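You operate a simulated robot arm through the tools that you are given. There is no shell and no other tool. Be economical: measure what you need, move in short steps, check, and stop when the job is done.

The job below is to be done with a simulated two-armed robot. You get a single attempt, and the scene is never put back.

TASK
On the top of the dark table, fold the green scarf in half, so that its two long edges meet.

Only the result counts: the job must be done as asked and must still hold three seconds after the hand-in. Knocking over, shifting, dropping, spilling or breaking anything else fails it. Flat cloth is picked up by pressing the open fingertips on it (5 to 10 N) and closing them slowly along it; thin cloth reads only 2 to 8 mm in the jaws.

THE ROBOT
Two 7-joint arms with two-finger parallel grippers on one trunk, on a base that drives. Base frame: it is fixed to the floor where the robot stands at the start and does not move with it; the origin is under the middle of the robot, x ahead of it, y to its left, z up; the surface under the hand at the start is at about z = 0.78. Readings come in m, degrees, newtons and seconds.
The left shoulder is at the start at [0.07, 0.163, 1.045], the right one opposite. With the tool pointing down near the work surface each hand reaches from about 0.4 to 0.88 m from the robot's upright axis, wherever it stands, measured 20 degrees to its own side. Places, roughly: top of the dark table [0.7, -0.1, 0.8]. Payload 3.43 kg a hand.
The tool frame of a hand sits at the grasp point between the pads (the TCP): z along the fingers, y along the line on which they close. The tips reach 0.034 m beyond it. The gripper opens to 0.128 m. The fingers are 0.024 m wide and 0.012 m thick; the gripper's body (0.048 by 0.13 m) begins 0.096 m behind the TCP.
Orientation is told as [roll, pitch, yaw] about the base's x, y, z axes, in that order, counted from this pose: with the fingers straight down and closing along the base's y, the tool's x points along the base's -x, its y along +y and its z along -z.

THE INTERFACE
- The arms move only by the tool servo_tool. It takes "left_targets", "right_targets" or both (then of equal length, played together; a hand with none holds still); each is a list of rows, each a list of 7 numbers: the gripper command, from -1 (fully open) to 1 (shut), values between in proportion, then the shift along the tool's x, y, z in units of 20 mm (1.0 is 20 mm), then the turn, a rotation vector about the tool's x, y, z in units of 5 degrees (1.0 is 5 degrees). In form: [[claw, dx, dy, dz, rx, ry, rz], ...]. A call has 1 to 10 rows; each row shifts and turns the commanded pose from where the row before left it, along the tool's axes as they then stand. A call with a number of a shift or a turn outside -1 to 1 is refused whole. Each row takes 0.2 s and may step no farther than 0.05 m and 8.6 degrees from the row before; otherwise, or with a gripper value out of range, the whole call is refused. Where a pose cannot be reached the arm comes as near as it can. A force on the tool above 40 N (or 10 N above the force at the start of the call, whichever is more), or a blocked arm, ends the call early, and 0.2 s more pass. Each finger travels about 0.153 m/s and halts on what it meets, pressing with about 24 N; the grip force reading is that of the motor and also rises with nothing between the fingers. The clock runs only during rows and for 0.2 s after the last one: add rows that do not move to give the fingers time. The reply holds the time, the measured pose of the TCP, the force on the tool along the base axes, the opening and the grip force, in the units named above and with some noise, with the torque about the TCP (base axes, N m) and any sound that the robot's microphone picked up.
- Cameras (640 x 400 px; columns grow to the right, rows downward): "scene" is now at [0.1364, -0.0041, 1.2675]; the picture's right is [-0.02, -1.00, 0.00], its down [-0.65, 0.01, -0.76] and it looks along [0.76, -0.01, -0.65] (base axes); focal length 214 px, centre (320, 200). "left" rides on the left gripper at [0.076, 0.011, -0.16] in its tool frame; the picture's right is [-0.15, 0.99, 0.00], its down [-0.88, -0.13, -0.46] and it looks along [-0.45, -0.07, 0.89] (tool axes); focal length 234 px, centre (320, 200). "right" rides on the right gripper at [0.076, -0.011, -0.16] in its tool frame; the picture's right is [0.15, 0.99, 0.00], its down [-0.88, 0.13, -0.46] and it looks along [-0.45, 0.07, 0.89] (tool axes); focal length 234 px, centre (320, 200). There is no depth. A picture from a camera that has moved, and an enlarged one, comes with that camera's place and axes in the base frame and with its lens.
- snapshot(camera): a new picture of that camera. The clock stands still meanwhile.
- raise_lower(by): slides the trunk up (or, below 0, down) by that many m; the arms and the scene camera ride with it, the base frame stays. It gives what a move gives, with no picture.
- base_move(legs): drives the robot by 1 to 6 legs, each [ahead, left, turn to the left] in m, m and degrees, along the robot's own axes; the way and the turn of a leg run together, so that a leg with both is an arc; at most 1.5 m and 180 degrees a leg. The arms and the cameras ride along, it lands a little off, and it stops where it bumps. It gives what a move gives.
- aim_head(pan, tilt): turns the head with the scene camera to pan (to the left, within 86 degrees either way) and tilt (down, from -29 to 69), counted from straight ahead of the robot. It gives what a move gives.
- inspect(camera, box): a new picture of the part [left, top, right, bottom] of that camera's present view, enlarged. The clock stands still meanwhile.
- close_job(): hands the job in; it is judged then, once.

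Work in short steps. Places have to be worked out from the pictures, the camera data and where the tool is seen: move nearer, look again, correct. Check each grasp and each placing, and mend what went wrong. You have 120 turns and 108 pictures in all, those below and enlarged ones among them. Open the grippers and draw the arms clear of the work before you hand the job in, unless the task says otherwise; then end with one line.

The tools are called after ">>>" as name(argument=value, ...) on one line, values as JSON. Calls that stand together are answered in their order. servo_tool: Moves the arms, as the interface text tells. Its arguments: {"type":"object","properties":{"left_targets":{"type":"array","items":{"type":"array","items":{"type":"number"}}},"right_targets":{"type":"array","items":{"type":"array","items":{"type":"number"}}}},"required":[]} The other tools are called the same way: raise_lower (by) slides the trunk up or down; base_move (legs) drives the base; aim_head (pan, tilt) turns the head that bears the scene camera; snapshot (camera) takes a picture; inspect (camera, box) takes an enlarged picture of a part of a camera's view; close_job () hands the job in.

At the start:

```text
t: 0.0
left_tool_pos: [0.707, 0.1961, 0.9632]
left_tool_rot: [-0.1, 0.0, 0.0]
left_ft_force: [-0.8, 0.0, -0.3]
left_ft_torque: [-0.01, -0.03, -0.02]
left_grip_width: 0.1278
left_gripper_force: 0.1
right_tool_pos: [0.6405, -0.33, 0.9378]
right_tool_rot: [-0.1, -0.1, 0.0]
right_ft_force: [0.3, -1.4, -0.5]
right_ft_torque: [0.0, 0.01, 0.0]
right_grip_width: 0.1281
right_gripper_force: 0.0
trunk travel left (down, up): [-0.525, 0.415]
robot x, y, heading: [0.0005, -0.0021, 0.2]
head pan, tilt: [-1.1, 40.2]
```

scene: 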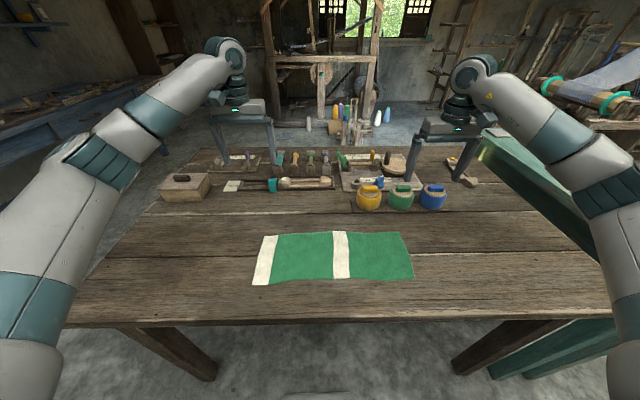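
right: 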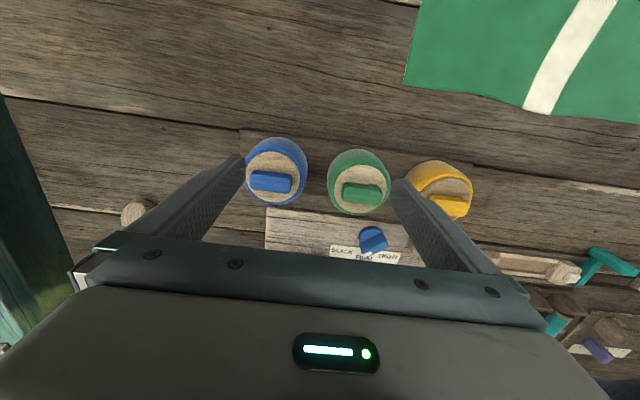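
left: 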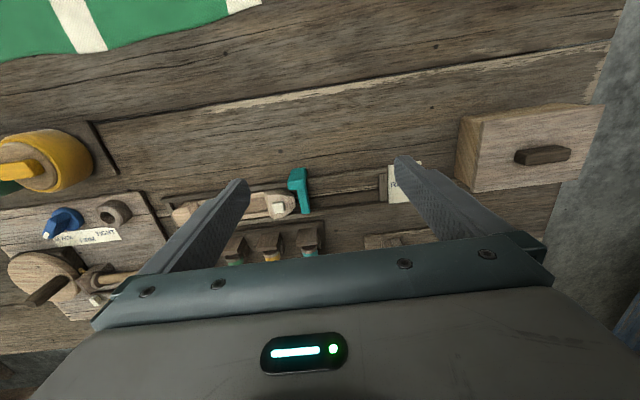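

The scarf lies at about x 0.40–0.55, y −0.25…0.15. The hands would be cramped here, so I back up 0.2 m to get comfortable reach and look closer.

>>> base_move(legs=[[-0.2, 0, 0]])

>>> snapshot(camera="scene")

>>> inspect(camera="scene", box=[220, 160, 460, 310])

```text
t: 1.6
left_tool_pos: [0.5061, 0.1974, 0.9628]
left_tool_rot: [0.0, 0.1, 0.0]
left_ft_force: [1.0, -0.9, 1.6]
left_ft_torque: [0.01, 0.01, -0.01]
left_grip_width: 0.1279
left_gripper_force: 0.0
right_tool_pos: [0.4392, -0.3306, 0.9387]
right_tool_rot: [0.1, 0.0, 0.1]
right_ft_force: [-1.0, 0.7, 0.6]
right_ft_torque: [0.02, 0.02, 0.0]
right_grip_width: 0.128
right_gripper_force: 0.0
trunk travel left (down, up): [-0.525, 0.415]
robot x, y, heading: [-0.2027, 0.0012, 0.0]
head pan, tilt: [-1.1, 40.2]
```

```text
104 pictures are left
camera scene: at [-0.066, -0.004, 1.2675], right [-0.02, -1.0, 0.0], down [-0.65, 0.01, -0.76], along [0.76, -0.01, -0.65], focal length 214 px, centre (320, 200)
```

scene: 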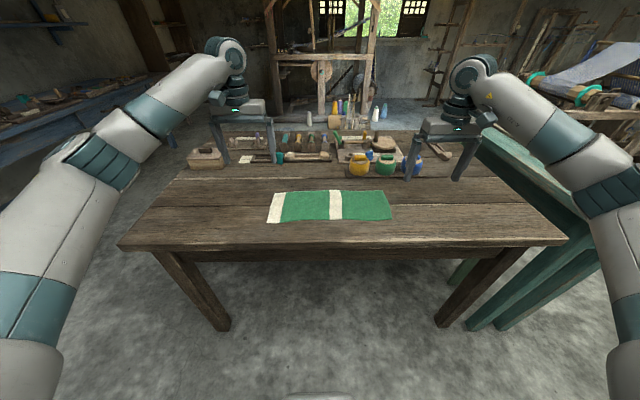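

```text
2.67 times, centred on (340, 235) of scene
camera zoom: at [-0.066, -0.004, 1.2675], right [-0.02, -1.0, 0.0], down [-0.65, 0.01, -0.76], along [0.76, -0.01, -0.65], focal length 572 px, centre (267, 107)
```

zoom: 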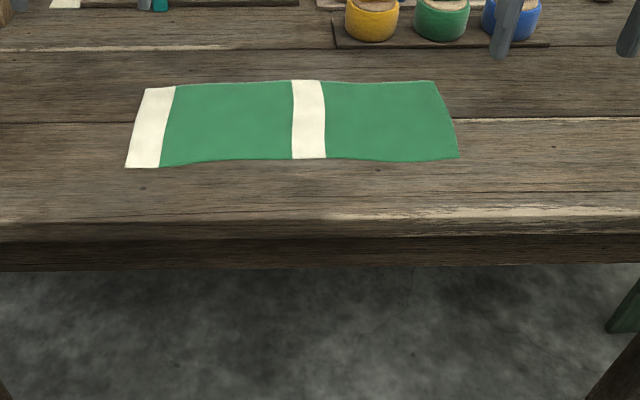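

The corners come out near (0.40, 0.156), (0.406, −0.238) for the near edge and x≈0.55 for the far edge. I bring both hands above the near edge, vertical, jaws about 45 mm.

>>> servo_tool(left_targets=[[0.3, 0.671, -0.586, 0.807, 0, 0, 0], [0.3, 0.671, -0.586, 0.807, 0, 0, 0], [0.3, 0.671, -0.586, 0.807, 0, 0, 0], [0.3, 0.671, -0.586, 0.807, 0, 0, 0], [0.3, 0.671, -0.586, 0.807, 0, 0, 0], [0.3, 0.671, -0.586, 0.807, 0, 0, 0], [0.3, 0.671, -0.586, 0.807, 0, 0, 0], [0.3, 0, 0, 0, 0, 0, 0]], right_targets=[[0.3, 0.193, 0.936, 0.636, 0, 0, 0], [0.3, 0.193, 0.936, 0.636, 0, 0, 0], [0.3, 0.193, 0.936, 0.636, 0, 0, 0], [0.3, 0.193, 0.936, 0.636, 0, 0, 0], [0.3, 0.193, 0.936, 0.636, 0, 0, 0], [0.3, 0.193, 0.936, 0.636, 0, 0, 0], [0.3, 0.193, 0.936, 0.636, 0, 0, 0], [0.3, 0, 0, 0, 0, 0, 0]])

>>> snapshot(camera="left")

>>> snapshot(camera="right")

>>> inspect(camera="scene", box=[220, 140, 460, 290])

```text
t: 3.4
left_tool_pos: [0.4123, 0.1169, 0.8498]
left_tool_rot: [0.1, 0.0, 0.1]
left_ft_force: [-0.6, 0.7, 0.6]
left_ft_torque: [0.02, 0.01, -0.05]
left_grip_width: 0.0449
left_gripper_force: 0.0
right_tool_pos: [0.4134, -0.1993, 0.8483]
right_tool_rot: [0.0, -0.1, 0.1]
right_ft_force: [0.2, 0.5, -0.2]
right_ft_torque: [-0.02, 0.01, 0.02]
right_grip_width: 0.0452
right_gripper_force: 0.0
trunk travel left (down, up): [-0.525, 0.415]
robot x, y, heading: [-0.2031, -0.0024, 0.0]
head pan, tilt: [-1.1, 40.2]
```

```text
102 pictures are left
camera left: at [0.3369, 0.1267, 1.0093], right [0.14, 0.99, 0.0], down [0.88, -0.13, 0.46], along [0.45, -0.07, -0.89], focal length 234 px, centre (320, 200)
```

left: 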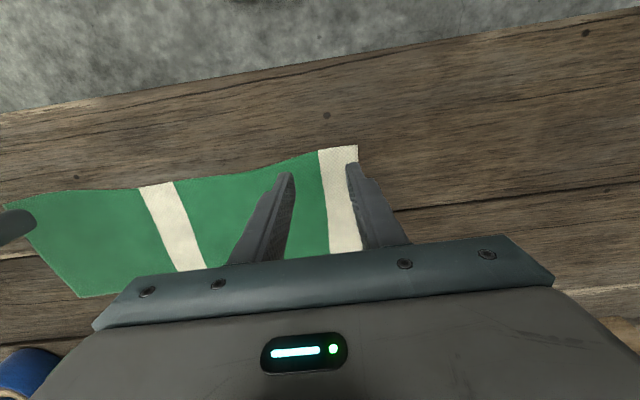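

```text
101 pictures are left
camera right: at [0.339, -0.2097, 1.0079], right [-0.15, 0.99, 0.0], down [0.88, 0.13, 0.46], along [0.45, 0.07, -0.89], focal length 234 px, centre (320, 200)
```

right: 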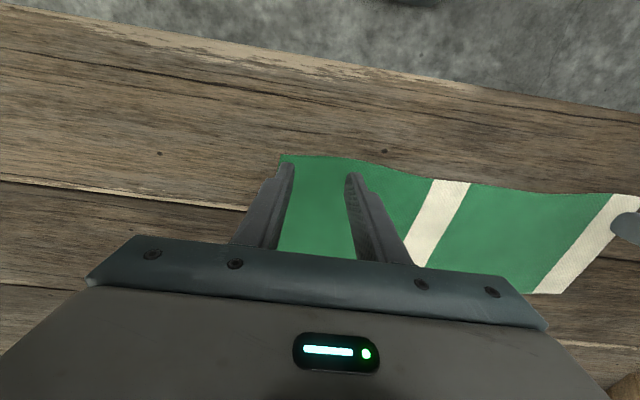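

```text
2.67 times, centred on (340, 215) of scene
camera zoom: at [-0.0654, -0.0042, 1.2675], right [-0.02, -1.0, 0.0], down [-0.65, 0.01, -0.76], along [0.76, -0.01, -0.65], focal length 572 px, centre (267, 160)
```

zoom: 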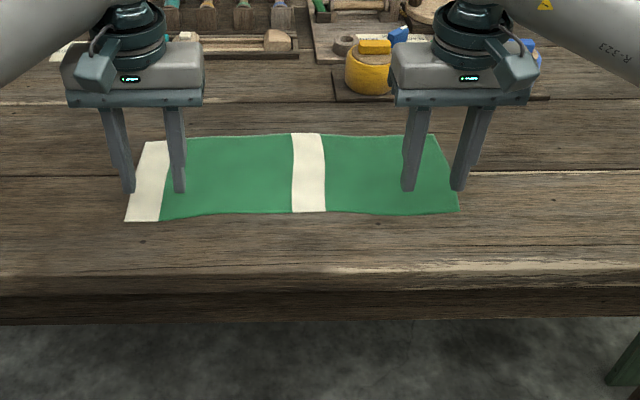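

The near edge sits at x≈0.404 (left) and 0.408 (right), so I shift each hand 12 mm inward and lower to just above the cloth.

>>> servo_tool(left_targets=[[0.3, -0.1, -0.6, 0.5, 0, 0, 0], [0.3, 0, 0, 0.5, 0, 0, 0], [0.3, 0, 0, 0.4, 0, 0, 0], [0.3, 0, 0, 0, 0, 0, 0]], right_targets=[[0.3, -0.2, 0.6, 0.5, 0, 0, 0], [0.3, 0, 0, 0.5, 0, 0, 0], [0.3, 0, 0, 0.35, 0, 0, 0], [0.3, 0, 0, 0, 0, 0, 0]])

>>> snapshot(camera="left")

>>> snapshot(camera="right")

```text
t: 4.4
left_tool_pos: [0.4155, 0.1033, 0.8217]
left_tool_rot: [0.1, 0.0, 0.1]
left_ft_force: [-0.3, 0.2, -0.5]
left_ft_torque: [-0.01, 0.04, 0.0]
left_grip_width: 0.0449
left_gripper_force: 0.0
right_tool_pos: [0.4163, -0.1882, 0.8218]
right_tool_rot: [0.1, 0.0, 0.0]
right_ft_force: [-0.2, 0.0, 0.0]
right_ft_torque: [-0.01, 0.0, 0.0]
right_grip_width: 0.0446
right_gripper_force: 0.0
trunk travel left (down, up): [-0.525, 0.415]
robot x, y, heading: [-0.1994, -0.0029, 0.1]
head pan, tilt: [-1.1, 40.2]
```

```text
99 pictures are left
camera left: at [0.3401, 0.1139, 0.9811], right [0.14, 0.99, 0.0], down [0.88, -0.13, 0.46], along [0.45, -0.07, -0.89], focal length 234 px, centre (320, 200)
```

left: 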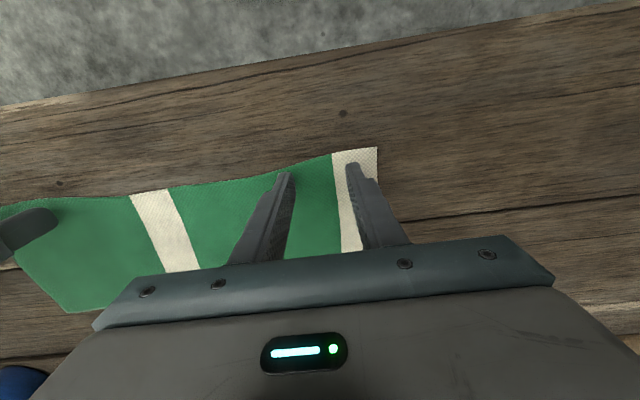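

```text
98 pictures are left
camera right: at [0.3427, -0.1978, 0.9821], right [-0.15, 0.99, 0.0], down [0.88, 0.13, 0.46], along [0.45, 0.07, -0.89], focal length 234 px, centre (320, 200)
```

right: 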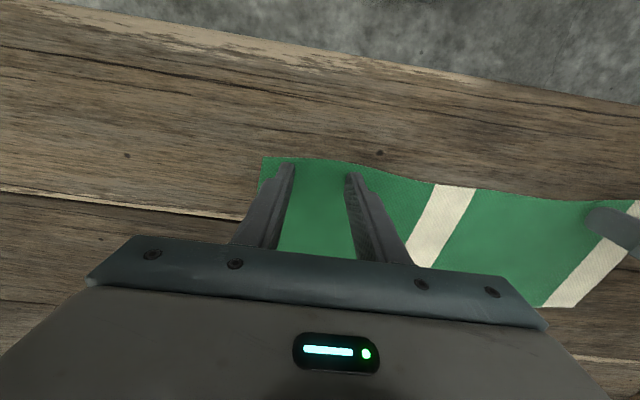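

Both tips are over the cloth just inside the edge. I lower in 2 mm steps to feel contact.

>>> servo_tool(left_targets=[[0.3, 0, 0, 0.1, 0, 0, 0], [0.3, 0, 0, 0.1, 0, 0, 0], [0.3, 0, 0, 0.1, 0, 0, 0], [0.3, 0, 0, 0.05, 0, 0, 0], [0.3, 0, 0, 0, 0, 0, 0]], right_targets=[[0.3, 0, 0, 0.1, 0, 0, 0], [0.3, 0, 0, 0.1, 0, 0, 0], [0.3, 0, 0, 0.1, 0, 0, 0], [0.3, 0, 0, 0.05, 0, 0, 0], [0.3, 0, 0, 0, 0, 0, 0]])

```text
t: 5.6
left_tool_pos: [0.4138, 0.1037, 0.8161]
left_tool_rot: [0.0, -0.1, 0.1]
left_ft_force: [-0.3, 1.5, -0.1]
left_ft_torque: [0.02, 0.0, 0.05]
left_grip_width: 0.0449
left_gripper_force: 0.0
right_tool_pos: [0.4164, -0.1864, 0.8148]
right_tool_rot: [0.1, 0.0, 0.1]
right_ft_force: [0.9, -0.6, 5.0]
right_ft_torque: [0.02, -0.08, 0.06]
right_grip_width: 0.0448
right_gripper_force: 0.1
trunk travel left (down, up): [-0.525, 0.415]
robot x, y, heading: [-0.201, 0.0003, 0.2]
head pan, tilt: [-1.1, 40.2]
```

The right hand presses with 5 N; the left is just above. I lower the left 2 mm and the right a hair.

>>> servo_tool(left_targets=[[0.3, 0, 0, 0.05, 0, 0, 0], [0.3, 0, 0, 0.04, 0, 0, 0], [0.3, 0, 0, 0, 0, 0, 0]], right_targets=[[0.3, 0, 0, 0.01, 0, 0, 0], [0.3, 0, 0, 0, 0, 0, 0], [0.3, 0, 0, 0, 0, 0, 0]])

```text
t: 6.4
left_tool_pos: [0.4131, 0.1034, 0.8156]
left_tool_rot: [-0.1, -0.1, 0.1]
left_ft_force: [2.8, 1.0, 12.5]
left_ft_torque: [0.04, -0.11, 0.0]
left_grip_width: 0.045
left_gripper_force: 0.1
right_tool_pos: [0.4152, -0.1871, 0.8157]
right_tool_rot: [0.0, -0.1, 0.1]
right_ft_force: [1.8, -0.3, 4.7]
right_ft_torque: [-0.04, -0.02, -0.02]
right_grip_width: 0.0448
right_gripper_force: 0.0
trunk travel left (down, up): [-0.525, 0.415]
robot x, y, heading: [-0.2045, 0.0013, 0.1]
head pan, tilt: [-1.1, 40.2]
```

Left reads 12.5 N, right 4.7 N: I trim both toward 8 N and close slowly along the cloth.

>>> servo_tool(left_targets=[[0.3, 0, 0, -0.025, 0, 0, 0], [0.38, 0, 0, 0, 0, 0, 0], [0.46, 0, 0, 0, 0, 0, 0], [0.54, 0, 0, 0, 0, 0, 0], [0.62, 0, 0, 0, 0, 0, 0], [0.7, 0, 0, 0, 0, 0, 0], [0.78, 0, 0, 0, 0, 0, 0], [0.86, 0, 0, 0, 0, 0, 0], [0.94, 0, 0, 0, 0, 0, 0], [1, 0, 0, 0, 0, 0, 0]], right_targets=[[0.3, 0, 0, 0.02, 0, 0, 0], [0.38, 0, 0, 0, 0, 0, 0], [0.46, 0, 0, 0, 0, 0, 0], [0.54, 0, 0, 0, 0, 0, 0], [0.62, 0, 0, 0, 0, 0, 0], [0.7, 0, 0, 0, 0, 0, 0], [0.78, 0, 0, 0, 0, 0, 0], [0.86, 0, 0, 0, 0, 0, 0], [0.94, 0, 0, 0, 0, 0, 0], [1, 0, 0, 0, 0, 0, 0]])

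>>> snapshot(camera="left")

>>> snapshot(camera="right")

```text
t: 8.8
left_tool_pos: [0.4143, 0.0967, 0.8156]
left_tool_rot: [-0.9, -0.2, -0.4]
left_ft_force: [-1.1, -19.5, 5.7]
left_ft_torque: [-0.62, 0.06, -0.05]
left_grip_width: 0.0027
left_gripper_force: 23.7
right_tool_pos: [0.416, -0.1799, 0.815]
right_tool_rot: [0.6, -0.2, 0.6]
right_ft_force: [-0.7, 18.9, 4.0]
right_ft_torque: [0.69, -0.04, 0.11]
right_grip_width: 0.0029
right_gripper_force: 24.5
trunk travel left (down, up): [-0.525, 0.415]
robot x, y, heading: [-0.2016, 0.0002, 0.0]
head pan, tilt: [-1.1, 40.2]
stopped in row 10 (left hand): the force on the tool passed its limit at 40 N (the readings are from after the stop); the commanded pose is now the measured one
```

```text
97 pictures are left
camera left: at [0.3378, 0.1095, 0.9738], right [0.15, 0.99, -0.01], down [0.88, -0.13, 0.46], along [0.45, -0.08, -0.89], focal length 234 px, centre (320, 200)
```

left: 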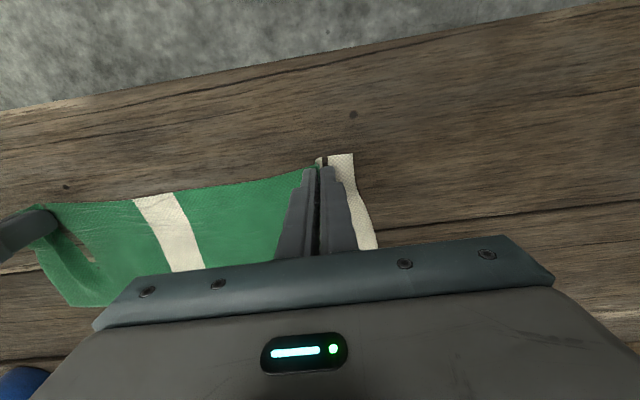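

```text
96 pictures are left
camera right: at [0.3415, -0.1937, 0.9758], right [-0.16, 0.99, 0.01], down [0.88, 0.13, 0.46], along [0.45, 0.08, -0.89], focal length 234 px, centre (320, 200)
```

right: 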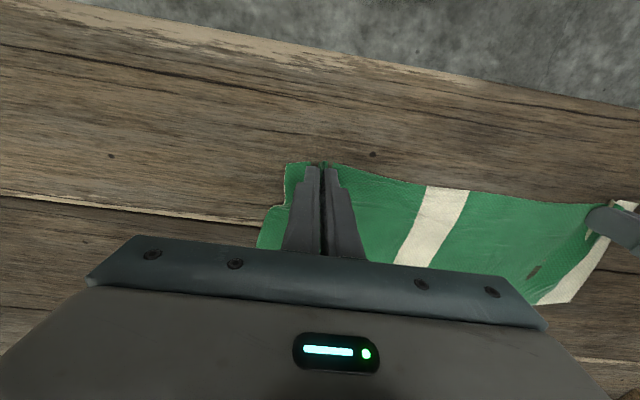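

Both jaws read ~2.8 mm, so cloth is held, but it is stretched between the hands (19 N). I relax inward 6 mm each while lifting 25 mm.

>>> servo_tool(left_targets=[[1, 0, -0.2, -0.1, 0, 0, 0], [1, 0, -0.1, -0.3, 0, 0, 0], [1, 0, 0, -0.4, 0, 0, 0], [1, 0, 0, -0.5, 0, 0, 0], [1, 0, 0, 0, 0, 0, 0]], right_targets=[[1, 0, 0.2, -0.1, 0, 0, 0], [1, 0, 0.1, -0.3, 0, 0, 0], [1, 0, 0, -0.4, 0, 0, 0], [1, 0, 0, -0.5, 0, 0, 0], [1, 0, 0, 0, 0, 0, 0]])

>>> inspect(camera="scene", box=[220, 140, 460, 290])

>>> snapshot(camera="left")

```text
t: 9.9
left_tool_pos: [0.4148, 0.0943, 0.841]
left_tool_rot: [-0.4, 0.0, -0.1]
left_ft_force: [-0.1, -8.3, -0.1]
left_ft_torque: [-0.23, 0.01, -0.01]
left_grip_width: 0.0024
left_gripper_force: 23.7
right_tool_pos: [0.4154, -0.1785, 0.8404]
right_tool_rot: [0.4, 0.0, 0.4]
right_ft_force: [-0.3, 7.7, 1.3]
right_ft_torque: [0.3, -0.01, -0.02]
right_grip_width: 0.0025
right_gripper_force: 24.0
trunk travel left (down, up): [-0.525, 0.415]
robot x, y, heading: [-0.2024, 0.0025, 0.2]
head pan, tilt: [-1.1, 40.2]
```

```text
2.67 times, centred on (340, 215) of scene
camera zoom: at [-0.0649, -0.004, 1.2674], right [-0.02, -1.0, 0.0], down [-0.65, 0.01, -0.76], along [0.76, -0.01, -0.65], focal length 572 px, centre (267, 160)
```

zoom: 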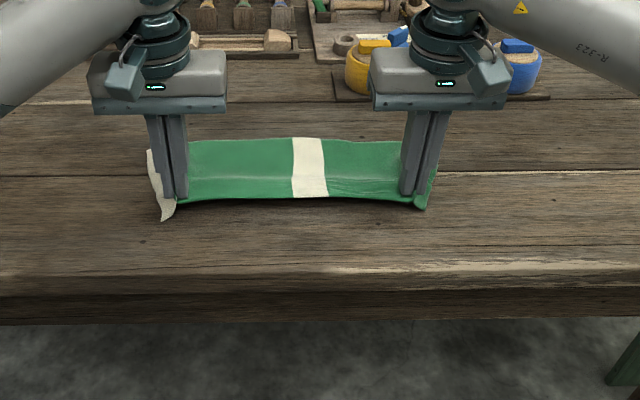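

```text
94 pictures are left
camera left: at [0.3395, 0.1055, 0.9985], right [0.15, 0.99, -0.01], down [0.88, -0.13, 0.46], along [0.45, -0.07, -0.89], focal length 234 px, centre (320, 200)
```

left: 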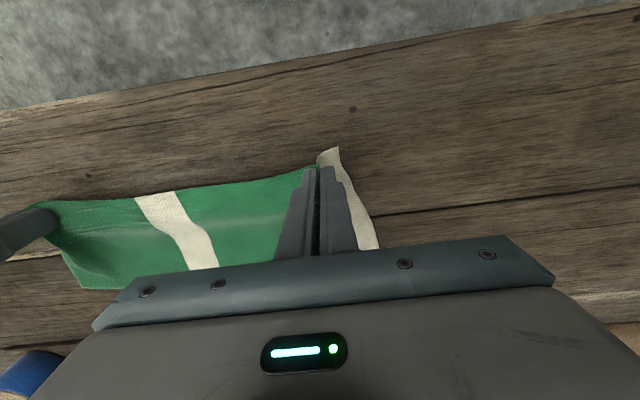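

The grip is at the edge on both sides. I start the fold: up and away in an arc to about mid-way, easing the tension slightly.

>>> servo_tool(left_targets=[[1, -0.2, -0.1, -0.36, 0, 0, 0], [1, -0.2, 0, -0.36, 0, 0, 0], [1, -0.4, 0, -0.72, 0, 0, 0], [1, -0.75, 0, -0.5, 0, 0, 0], [1, -0.75, 0, -0.5, 0, 0, 0], [1, -0.75, 0, -0.08, 0, 0, 0], [1, -0.75, 0, -0.08, 0, 0, 0], [1, 0, 0, 0, 0, 0, 0]], right_targets=[[1, -0.2, 0.1, -0.36, 0, 0, 0], [1, -0.2, 0, -0.36, 0, 0, 0], [1, -0.4, 0, -0.72, 0, 0, 0], [1, -0.75, 0, -0.5, 0, 0, 0], [1, -0.75, 0, -0.5, 0, 0, 0], [1, -0.75, 0, -0.08, 0, 0, 0], [1, -0.75, 0, -0.08, 0, 0, 0], [1, 0, 0, 0, 0, 0, 0]])

>>> inspect(camera="scene", box=[220, 140, 460, 290])

>>> snapshot(camera="left")

```text
t: 11.8
left_tool_pos: [0.4887, 0.0927, 0.8939]
left_tool_rot: [-0.4, -0.1, -0.2]
left_ft_force: [-0.3, -2.0, -0.1]
left_ft_torque: [-0.09, 0.01, 0.02]
left_grip_width: 0.0027
left_gripper_force: 24.3
right_tool_pos: [0.4907, -0.1751, 0.8918]
right_tool_rot: [0.5, -0.1, 0.4]
right_ft_force: [-0.1, 1.6, -0.3]
right_ft_torque: [0.05, -0.03, -0.02]
right_grip_width: 0.0024
right_gripper_force: 24.0
trunk travel left (down, up): [-0.525, 0.415]
robot x, y, heading: [-0.1999, 0.0002, -0.1]
head pan, tilt: [-1.1, 40.2]
```

```text
2.67 times, centred on (340, 215) of scene
camera zoom: at [-0.0654, -0.004, 1.2675], right [-0.02, -1.0, 0.0], down [-0.65, 0.01, -0.76], along [0.76, -0.01, -0.65], focal length 572 px, centre (267, 160)
```

zoom: 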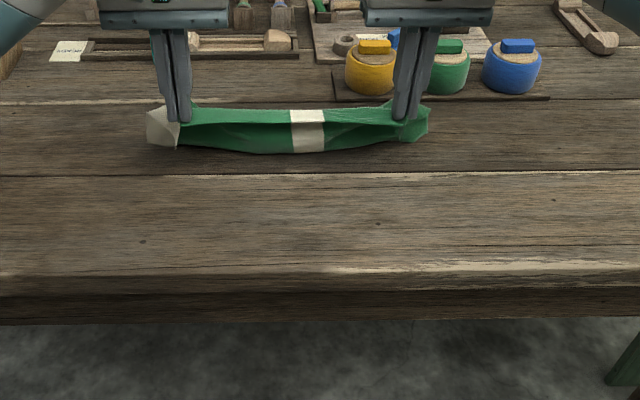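

```text
92 pictures are left
camera left: at [0.4142, 0.1039, 1.0518], right [0.15, 0.99, -0.01], down [0.88, -0.13, 0.46], along [0.45, -0.07, -0.89], focal length 234 px, centre (320, 200)
```

left: 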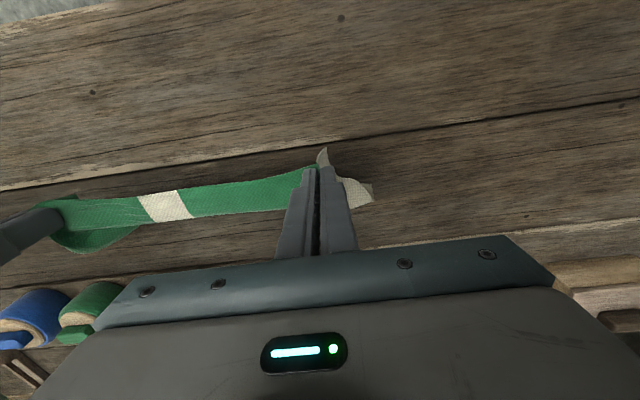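

The cloth now hangs below the fingers; I need to know where its lying part is. I look with the right camera.

>>> snapshot(camera="right")

>>> inspect(camera="scene", box=[265, 170, 395, 210])

>>> inspect(camera="left", box=[0, 120, 400, 300])

```text
91 pictures are left
camera right: at [0.4174, -0.1879, 1.0525], right [-0.15, 0.99, 0.01], down [0.88, 0.13, 0.46], along [0.45, 0.08, -0.89], focal length 234 px, centre (320, 200)
```

right: 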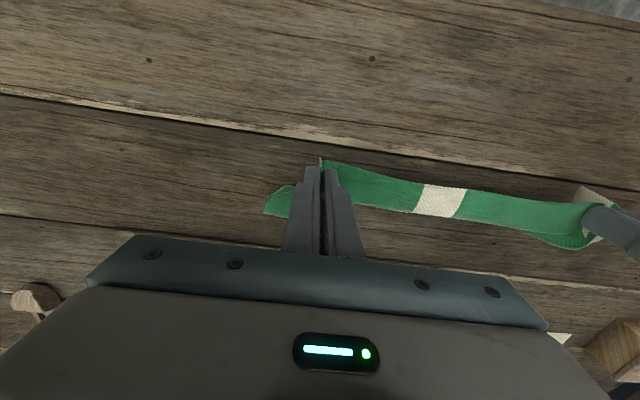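

```text
4.92 times, centred on (330, 190) of scene
camera zoom: at [-0.0654, -0.004, 1.2675], right [-0.02, -1.0, 0.0], down [-0.65, 0.01, -0.76], along [0.76, -0.01, -0.65], focal length 1056 px, centre (271, 249)
```

zoom: 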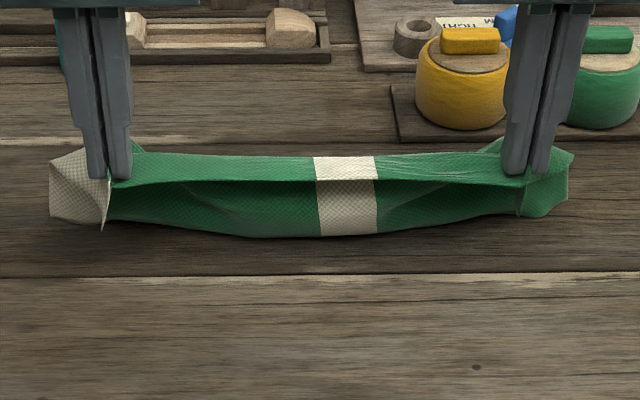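

```text
1.60 times, centred on (200, 210) of left
camera zoom: at [0.4142, 0.1039, 1.0518], right [0.15, 0.99, -0.01], down [0.88, -0.13, 0.46], along [0.45, -0.07, -0.89], focal length 375 px, centre (512, 184)
```

zoom: 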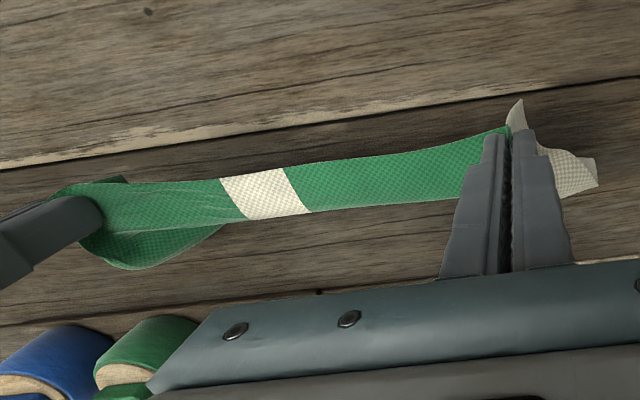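

The held strip sits in the jaws and the cloth leaves on the far side, so it should be turned over by tilting. I tilt both hands 45° so the fingertips point toward the robot and see whether the arms follow.

>>> servo_tool(left_targets=[[1, 0, 0, 0, 0, 0.9, 0], [1, 0, 0, 0, 0, 0.9, 0], [1, 0, 0, 0, 0, 0.9, 0], [1, 0, 0, 0, 0, 0.9, 0], [1, 0, 0, 0, 0, 0.9, 0], [1, 0, 0, 0, 0, 0.9, 0], [1, 0, 0, 0, 0, 0.9, 0], [1, 0, 0, 0, 0, 0.9, 0], [1, 0, 0, 0, 0, 0.9, 0], [1, 0, 0, 0, 0, 0.9, 0]], right_targets=[[1, 0, 0, 0, 0, 0.9, 0], [1, 0, 0, 0, 0, 0.9, 0], [1, 0, 0, 0, 0, 0.9, 0], [1, 0, 0, 0, 0, 0.9, 0], [1, 0, 0, 0, 0, 0.9, 0], [1, 0, 0, 0, 0, 0.9, 0], [1, 0, 0, 0, 0, 0.9, 0], [1, 0, 0, 0, 0, 0.9, 0], [1, 0, 0, 0, 0, 0.9, 0], [1, 0, 0, 0, 0, 0.9, 0]])

>>> snapshot(camera="scene")

>>> snapshot(camera="left")

```text
t: 13.9
left_tool_pos: [0.4368, 0.0996, 0.8851]
left_tool_rot: [-1.0, 44.7, -0.9]
left_ft_force: [-0.2, -12.9, 0.0]
left_ft_torque: [-0.41, -0.01, 0.3]
left_grip_width: 0.0028
left_gripper_force: 24.4
left hand out of reach, approached as far as the arm can: row 8, 9, 10
right_tool_pos: [0.4438, -0.1767, 0.8834]
right_tool_rot: [0.8, 44.6, 1.0]
right_ft_force: [-1.3, 13.0, 0.6]
right_ft_torque: [0.39, -0.03, -0.31]
right_grip_width: 0.0025
right_gripper_force: 24.1
right hand out of reach, approached as far as the arm can: row 8, 9, 10
trunk travel left (down, up): [-0.525, 0.415]
robot x, y, heading: [-0.2027, -0.0034, 0.2]
head pan, tilt: [-1.1, 40.2]
```

```text
88 pictures are left
camera scene: at [-0.0662, -0.0038, 1.2677], right [-0.02, -1.0, 0.0], down [-0.65, 0.01, -0.76], along [0.76, -0.01, -0.65], focal length 214 px, centre (320, 200)
```

scene: 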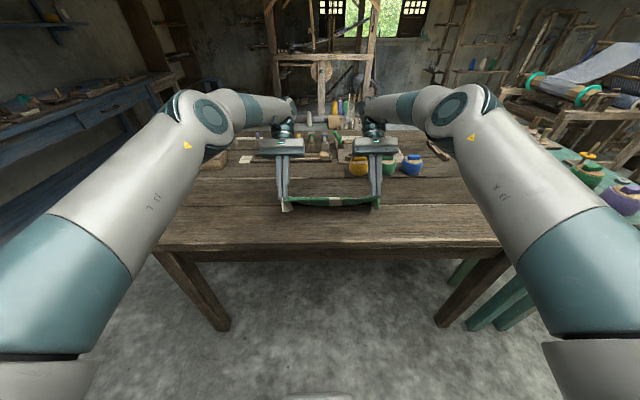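

```text
87 pictures are left
camera left: at [0.4961, 0.1108, 1.0497], right [0.11, 0.99, -0.11], down [0.95, -0.14, -0.29], along [-0.31, -0.08, -0.95], focal length 234 px, centre (320, 200)
```

left: 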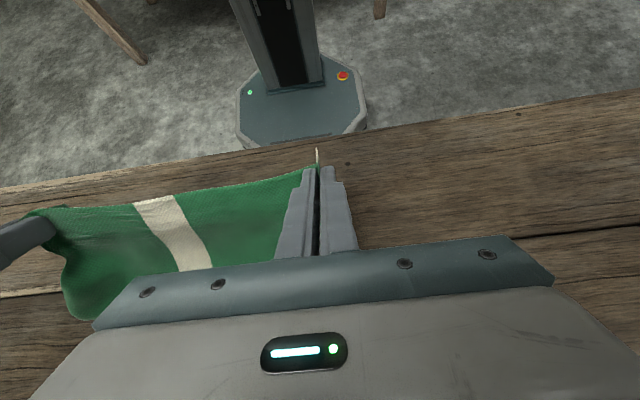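

The arms reach their limit tilting this way, and the jars are beyond. Tilting is easy in the other direction, so I will lay this edge back, and instead fold the far edge toward the robot. First untilt.

>>> servo_tool(left_targets=[[1, 0, 0, 0, 0, -0.9, 0], [1, 0, 0, 0, 0, -0.9, 0], [1, 0, 0, 0, 0, -0.9, 0], [1, 0, 0, 0, 0, -0.9, 0], [1, 0, 0, 0, 0, -0.9, 0], [1, 0, 0, 0, 0, -0.9, 0], [1, 0, 0, 0, 0, -0.9, 0], [1, 0, 0, 0, 0, -0.9, 0], [1, 0, 0, 0, 0, -0.9, 0], [1, 0, 0, 0, 0, -0.9, 0]], right_targets=[[1, 0, 0, 0, 0, -0.9, 0], [1, 0, 0, 0, 0, -0.9, 0], [1, 0, 0, 0, 0, -0.9, 0], [1, 0, 0, 0, 0, -0.9, 0], [1, 0, 0, 0, 0, -0.9, 0], [1, 0, 0, 0, 0, -0.9, 0], [1, 0, 0, 0, 0, -0.9, 0], [1, 0, 0, 0, 0, -0.9, 0], [1, 0, 0, 0, 0, -0.9, 0], [1, 0, 0, 0, 0, -0.9, 0]])

>>> snapshot(camera="scene")

```text
t: 16.1
left_tool_pos: [0.4388, 0.0985, 0.8841]
left_tool_rot: [-0.5, -0.2, -0.1]
left_ft_force: [1.3, -17.6, -0.2]
left_ft_torque: [-0.57, 0.02, -0.07]
left_grip_width: 0.0027
left_gripper_force: 24.1
right_tool_pos: [0.4447, -0.1781, 0.8831]
right_tool_rot: [0.4, -0.2, 0.3]
right_ft_force: [0.2, 17.1, -0.4]
right_ft_torque: [0.61, -0.02, 0.07]
right_grip_width: 0.0027
right_gripper_force: 24.0
trunk travel left (down, up): [-0.525, 0.415]
robot x, y, heading: [-0.2016, 0.002, 0.3]
head pan, tilt: [-1.1, 40.2]
```

```text
86 pictures are left
camera scene: at [-0.0656, -0.004, 1.2676], right [-0.02, -1.0, 0.0], down [-0.65, 0.01, -0.76], along [0.76, -0.01, -0.65], focal length 214 px, centre (320, 200)
```

scene: 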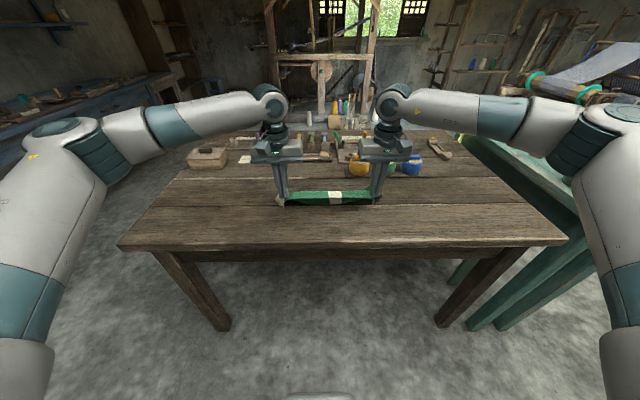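

I lay the near edge back down, pulling a little toward the robot to flatten, still holding it.

>>> servo_tool(left_targets=[[1, 0.4, -0.2, 0.6, 0, 0, 0], [1, 0.4, 0, 0.6, 0, 0, 0], [1, 0.4, 0, 0.6, 0, 0, 0], [1, 0.4, 0, 0.6, 0, 0, 0], [1, 0.35, 0, 0.6, 0, 0, 0], [1, 0, 0, 0.15, 0, 0, 0]], right_targets=[[1, 0.5, 0.2, 0.6, 0, 0, 0], [1, 0.4, 0, 0.6, 0, 0, 0], [1, 0.4, 0, 0.6, 0, 0, 0], [1, 0.4, 0, 0.6, 0, 0, 0], [1, 0.4, 0, 0.6, 0, 0, 0], [1, 0, 0, 0.1, 0, 0, 0]])

>>> inspect(camera="scene", box=[220, 140, 460, 290])

>>> snapshot(camera="left")

```text
t: 17.6
left_tool_pos: [0.3996, 0.0952, 0.8203]
left_tool_rot: [-0.4, -0.1, -0.1]
left_ft_force: [0.6, -3.2, -0.3]
left_ft_torque: [-0.14, -0.01, 0.01]
left_grip_width: 0.0027
left_gripper_force: 24.4
right_tool_pos: [0.4032, -0.1738, 0.8181]
right_tool_rot: [0.3, -0.2, 0.3]
right_ft_force: [0.2, 3.4, 0.2]
right_ft_torque: [0.12, -0.02, -0.01]
right_grip_width: 0.0028
right_gripper_force: 24.3
trunk travel left (down, up): [-0.525, 0.415]
robot x, y, heading: [-0.2022, -0.0028, -0.1]
head pan, tilt: [-1.1, 40.2]
```

```text
2.67 times, centred on (340, 215) of scene
camera zoom: at [-0.0652, -0.004, 1.2675], right [-0.02, -1.0, 0.0], down [-0.65, 0.01, -0.76], along [0.76, -0.01, -0.65], focal length 572 px, centre (267, 160)
```

zoom: 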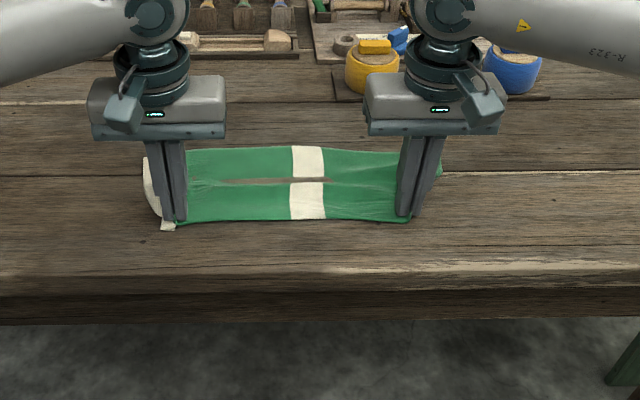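

```text
84 pictures are left
camera left: at [0.3239, 0.1069, 0.9785], right [0.15, 0.99, -0.01], down [0.88, -0.13, 0.46], along [0.45, -0.07, -0.89], focal length 234 px, centre (320, 200)
```

left: 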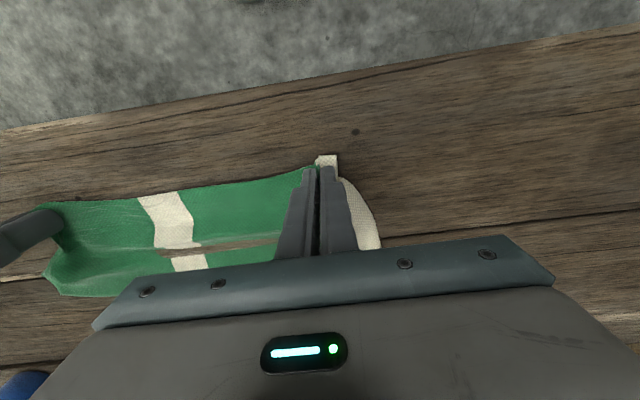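

A wooden strip shows through the middle of the scarf; I look closer at that.

>>> inspect(camera="scene", box=[270, 185, 400, 235])

>>> inspect(camera="right", box=[240, 120, 640, 320])

```text
4.92 times, centred on (335, 210) of scene
camera zoom: at [-0.0652, -0.004, 1.2675], right [-0.02, -1.0, 0.0], down [-0.65, 0.01, -0.76], along [0.76, -0.01, -0.65], focal length 1056 px, centre (246, 151)
```

zoom: 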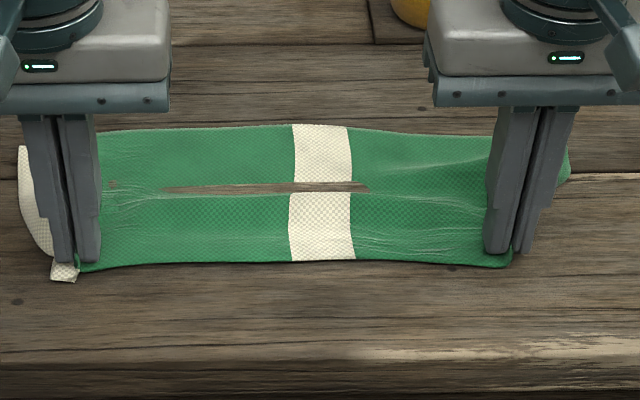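

```text
1.60 times, centred on (440, 220) of right
camera zoom: at [0.3291, -0.1856, 0.9794], right [-0.15, 0.99, 0.01], down [0.88, 0.13, 0.46], along [0.45, 0.07, -0.89], focal length 375 px, centre (128, 168)
```

zoom: 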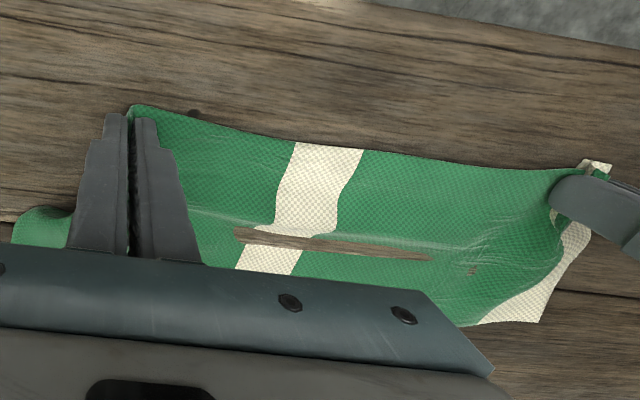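

It is just the cloth valley clipping the tabletop. I release by slowly opening (spreading the bunches), then lift straight up.

>>> servo_tool(left_targets=[[0.9, 0, 0, 0.05, 0, 0, 0], [0.75, 0, 0, 0, 0, 0, 0], [0.6, 0, 0, 0, 0, 0, 0], [0.45, 0, 0, 0, 0, 0, 0], [0.3, 0, 0, 0, 0, 0, 0], [0.3, 0, 0, -0.5, 0, 0, 0], [0.3, 0, 0, -1, 0, 0, 0], [0.3, 0, 0, -1, 0, 0, 0], [0.3, 0, 0, 0, 0, 0, 0]], right_targets=[[0.9, 0, 0, 0.05, 0, 0, 0], [0.75, 0, 0, 0, 0, 0, 0], [0.6, 0, 0, 0, 0, 0, 0], [0.45, 0, 0, 0, 0, 0, 0], [0.3, 0, 0, 0, 0, 0, 0], [0.3, 0, 0, -0.5, 0, 0, 0], [0.3, 0, 0, -1, 0, 0, 0], [0.3, 0, 0, -1, 0, 0, 0], [0.3, 0, 0, 0, 0, 0, 0]])

>>> inspect(camera="scene", box=[240, 150, 420, 260])

>>> snapshot(camera="left")

>>> snapshot(camera="right")

```text
t: 19.6
left_tool_pos: [0.3989, 0.0973, 0.8707]
left_tool_rot: [-0.4, -0.1, -0.1]
left_ft_force: [-0.4, -0.2, -0.1]
left_ft_torque: [-0.04, 0.0, 0.02]
left_grip_width: 0.0448
left_gripper_force: 0.0
right_tool_pos: [0.4032, -0.1728, 0.8685]
right_tool_rot: [0.4, 0.0, 0.3]
right_ft_force: [-0.1, 0.3, 0.0]
right_ft_torque: [-0.02, 0.01, 0.0]
right_grip_width: 0.0448
right_gripper_force: 0.0
trunk travel left (down, up): [-0.525, 0.415]
robot x, y, heading: [-0.2032, 0.0036, 0.0]
head pan, tilt: [-1.1, 40.2]
```

```text
3.56 times, centred on (330, 205) of scene
camera zoom: at [-0.0649, -0.004, 1.2674], right [-0.02, -1.0, 0.0], down [-0.65, 0.01, -0.76], along [0.76, -0.01, -0.65], focal length 763 px, centre (284, 182)
```

zoom: 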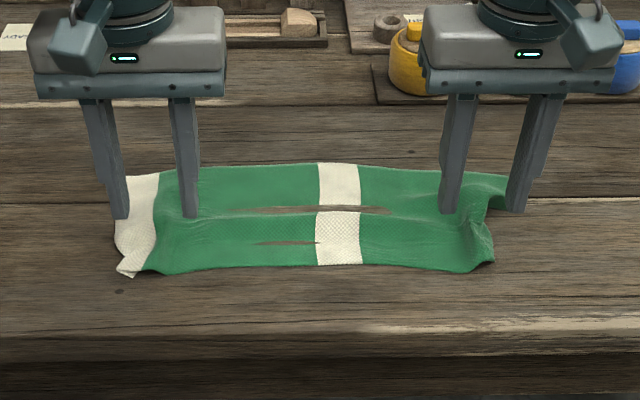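

```text
80 pictures are left
camera left: at [0.3241, 0.1075, 1.0296], right [0.15, 0.99, -0.01], down [0.88, -0.13, 0.46], along [0.45, -0.07, -0.89], focal length 234 px, centre (320, 200)
```

left: 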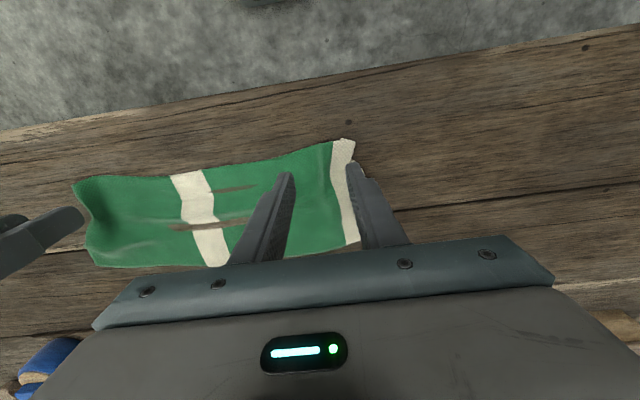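

```text
79 pictures are left
camera right: at [0.3292, -0.1845, 1.0294], right [-0.15, 0.99, 0.01], down [0.88, 0.13, 0.46], along [0.45, 0.07, -0.89], focal length 234 px, centre (320, 200)
```

right: 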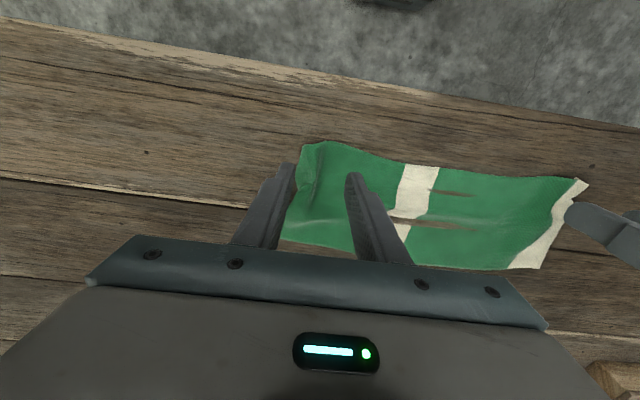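

The scarf lies flat again, now about x 0.386–0.525. I move both hands over the far edge, inside the ends.

>>> servo_tool(left_targets=[[0.3, -0.85, 0.04, 0.1, 0, 0, 0], [0.3, -0.85, 0.04, 0.1, 0, 0, 0], [0.3, -0.85, 0.04, 0.1, 0, 0, 0], [0.3, -0.85, 0.04, 0.2, 0, 0, 0], [0.3, -0.85, 0.04, 0.2, 0, 0, 0], [0.3, -0.85, 0.05, 0.3, 0, 0, 0], [0.3, -0.8, 0.05, 0.4, 0.08, 0, 0], [0.3, 0, 0, 0, 0, 0, 0]], right_targets=[[0.3, -0.78, -0.1, 0.1, 0, 0, 0], [0.3, -0.78, -0.1, 0.1, 0, 0, 0], [0.3, -0.78, -0.1, 0.1, 0, 0, 0], [0.3, -0.78, -0.1, 0.2, 0, 0, 0], [0.3, -0.76, -0.1, 0.2, 0, 0, 0], [0.3, -0.76, -0.1, 0.3, 0, 0, 0], [0.3, -0.76, -0.1, 0.3, -0.08, 0, 0], [0.3, 0, 0, 0, 0, 0, 0]])

>>> inspect(camera="scene", box=[240, 150, 420, 260])

>>> snapshot(camera="left")

>>> snapshot(camera="right")

```text
t: 21.4
left_tool_pos: [0.5185, 0.1002, 0.8413]
left_tool_rot: [-0.9, -0.1, 0.0]
left_ft_force: [-0.4, 0.3, -0.9]
left_ft_torque: [0.0, 0.0, -0.01]
left_grip_width: 0.0448
left_gripper_force: 0.0
right_tool_pos: [0.5107, -0.1868, 0.842]
right_tool_rot: [0.8, -0.1, 0.4]
right_ft_force: [0.1, 0.0, 0.5]
right_ft_torque: [0.0, 0.01, 0.0]
right_grip_width: 0.0443
right_gripper_force: 0.1
trunk travel left (down, up): [-0.525, 0.415]
robot x, y, heading: [-0.2024, 0.0001, 0.1]
head pan, tilt: [-1.1, 40.2]
```

```text
3.56 times, centred on (330, 205) of scene
camera zoom: at [-0.0657, -0.0039, 1.2676], right [-0.02, -1.0, 0.0], down [-0.65, 0.01, -0.76], along [0.76, -0.01, -0.65], focal length 763 px, centre (284, 182)
```

zoom: 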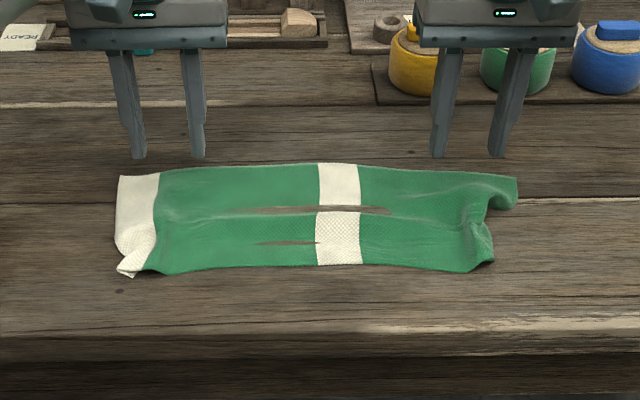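

```text
77 pictures are left
camera left: at [0.4425, 0.1129, 0.999], right [0.15, 0.99, -0.01], down [0.88, -0.13, 0.46], along [0.45, -0.08, -0.89], focal length 234 px, centre (320, 200)
```

left: 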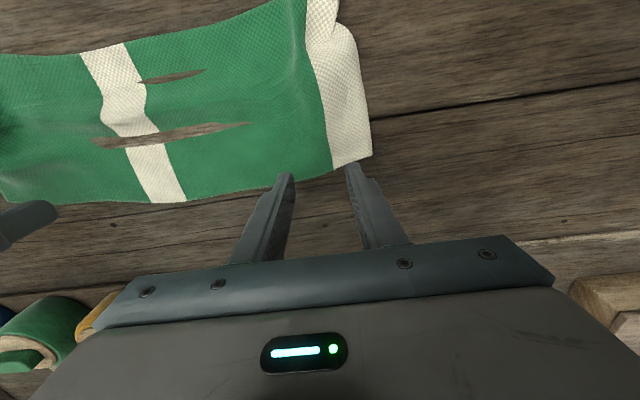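

```text
76 pictures are left
camera right: at [0.4365, -0.1996, 1.0033], right [-0.15, 0.99, 0.01], down [0.88, 0.13, 0.46], along [0.45, 0.08, -0.89], focal length 234 px, centre (320, 200)
```

right: 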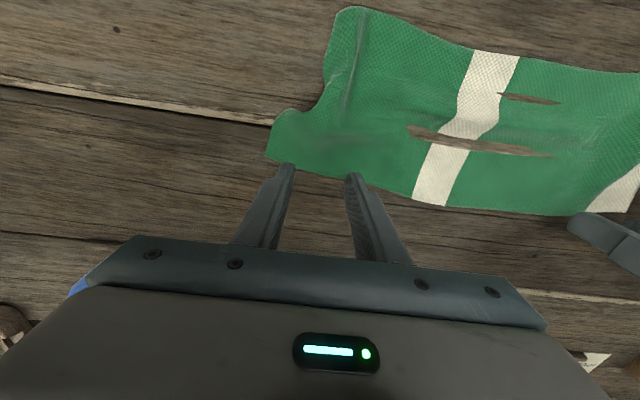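

Edge under the fingers is at x≈0.521 on both sides. I shift the hands back ~10 and 5 mm, straighten the small roll, and lower to just above contact.

>>> servo_tool(left_targets=[[0.3, 0.5, 0, 0, -0.18, 0, 0], [0.3, 0, 0, 0.5, 0, 0, 0], [0.3, 0, 0, 0.5, 0, 0, 0], [0.3, 0, 0, 0.15, 0, 0, 0], [0.3, 0, 0, 0, 0, 0, 0]], right_targets=[[0.3, 0.25, 0, 0, 0.17, 0, -0.08], [0.3, 0, 0, 0.5, 0, 0, 0], [0.3, 0, 0, 0.5, 0, 0, 0], [0.3, 0, 0, 0.15, 0, 0, 0], [0.3, 0, 0, 0, 0, 0, 0]])

>>> snapshot(camera="left")

>>> snapshot(camera="right")

```text
t: 22.6
left_tool_pos: [0.5075, 0.1, 0.8188]
left_tool_rot: [0.1, -0.2, -0.2]
left_ft_force: [0.4, 0.0, 0.0]
left_ft_torque: [0.01, 0.02, -0.05]
left_grip_width: 0.0445
left_gripper_force: 0.0
right_tool_pos: [0.5048, -0.1868, 0.8195]
right_tool_rot: [0.0, -0.2, 0.8]
right_ft_force: [-0.5, -0.1, 0.2]
right_ft_torque: [0.01, 0.0, 0.0]
right_grip_width: 0.0448
right_gripper_force: 0.1
trunk travel left (down, up): [-0.525, 0.415]
robot x, y, heading: [-0.2021, -0.0026, 0.1]
head pan, tilt: [-1.1, 40.2]
```

```text
75 pictures are left
camera left: at [0.432, 0.1107, 0.9771], right [0.15, 0.99, 0.0], down [0.88, -0.13, 0.46], along [0.45, -0.07, -0.89], focal length 234 px, centre (320, 200)
```

left: 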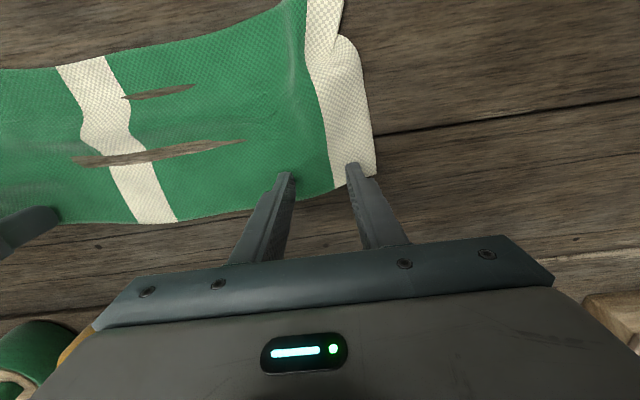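

```text
74 pictures are left
camera right: at [0.4313, -0.1978, 0.9795], right [-0.16, 0.99, 0.0], down [0.88, 0.14, 0.46], along [0.45, 0.07, -0.89], focal length 234 px, centre (320, 200)
```

right: 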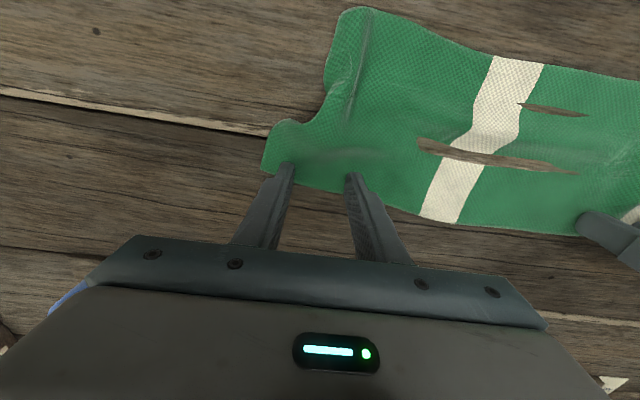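

Fingers cover x 0.495–0.518 with the edge at ~0.521: good. I lower to contact.

>>> servo_tool(left_targets=[[0.3, 0, 0, 0.1, 0, 0, 0], [0.3, 0, 0, 0.06, 0, 0, 0], [0.3, 0, 0, 0.04, 0, 0, 0], [0.3, 0, 0, 0, 0, 0, 0]], right_targets=[[0.3, 0, 0, 0.1, 0, 0, 0], [0.3, 0, 0, 0.06, 0, 0, 0], [0.3, 0, 0, 0.04, 0, 0, 0], [0.3, 0, 0, 0, 0, 0, 0]])

```text
t: 23.6
left_tool_pos: [0.506, 0.1012, 0.8154]
left_tool_rot: [0.1, -0.1, -0.1]
left_ft_force: [3.7, -0.5, 10.8]
left_ft_torque: [0.02, -0.1, -0.04]
left_grip_width: 0.045
left_gripper_force: 0.0
right_tool_pos: [0.506, -0.188, 0.8169]
right_tool_rot: [-0.2, 0.0, 0.7]
right_ft_force: [0.4, -0.1, -0.7]
right_ft_torque: [0.02, 0.04, 0.01]
right_grip_width: 0.0447
right_gripper_force: 0.1
trunk travel left (down, up): [-0.525, 0.415]
robot x, y, heading: [-0.205, 0.004, 0.2]
head pan, tilt: [-1.1, 40.2]
```

Left presses at 11 N; the right needs ~1.5 mm more.

>>> servo_tool(left_targets=[[0.3, 0, 0, -0.01, 0, 0, 0], [0.3, 0, 0, 0, 0, 0, 0], [0.3, 0, 0, 0, 0, 0, 0]], right_targets=[[0.3, 0, 0, 0.04, 0, 0, 0], [0.3, 0, 0, 0.035, 0, 0, 0], [0.3, 0, 0, 0, 0, 0, 0]])

```text
t: 24.4
left_tool_pos: [0.5062, 0.1014, 0.8165]
left_tool_rot: [0.1, -0.2, -0.1]
left_ft_force: [3.2, -0.1, 12.3]
left_ft_torque: [0.04, -0.12, 0.01]
left_grip_width: 0.0447
left_gripper_force: 0.1
right_tool_pos: [0.5055, -0.1858, 0.8151]
right_tool_rot: [-0.1, -0.2, 0.7]
right_ft_force: [1.9, -1.1, 7.6]
right_ft_torque: [0.02, -0.07, -0.01]
right_grip_width: 0.0447
right_gripper_force: 0.1
trunk travel left (down, up): [-0.525, 0.415]
robot x, y, heading: [-0.2006, 0.0003, 0.3]
head pan, tilt: [-1.1, 40.2]
```

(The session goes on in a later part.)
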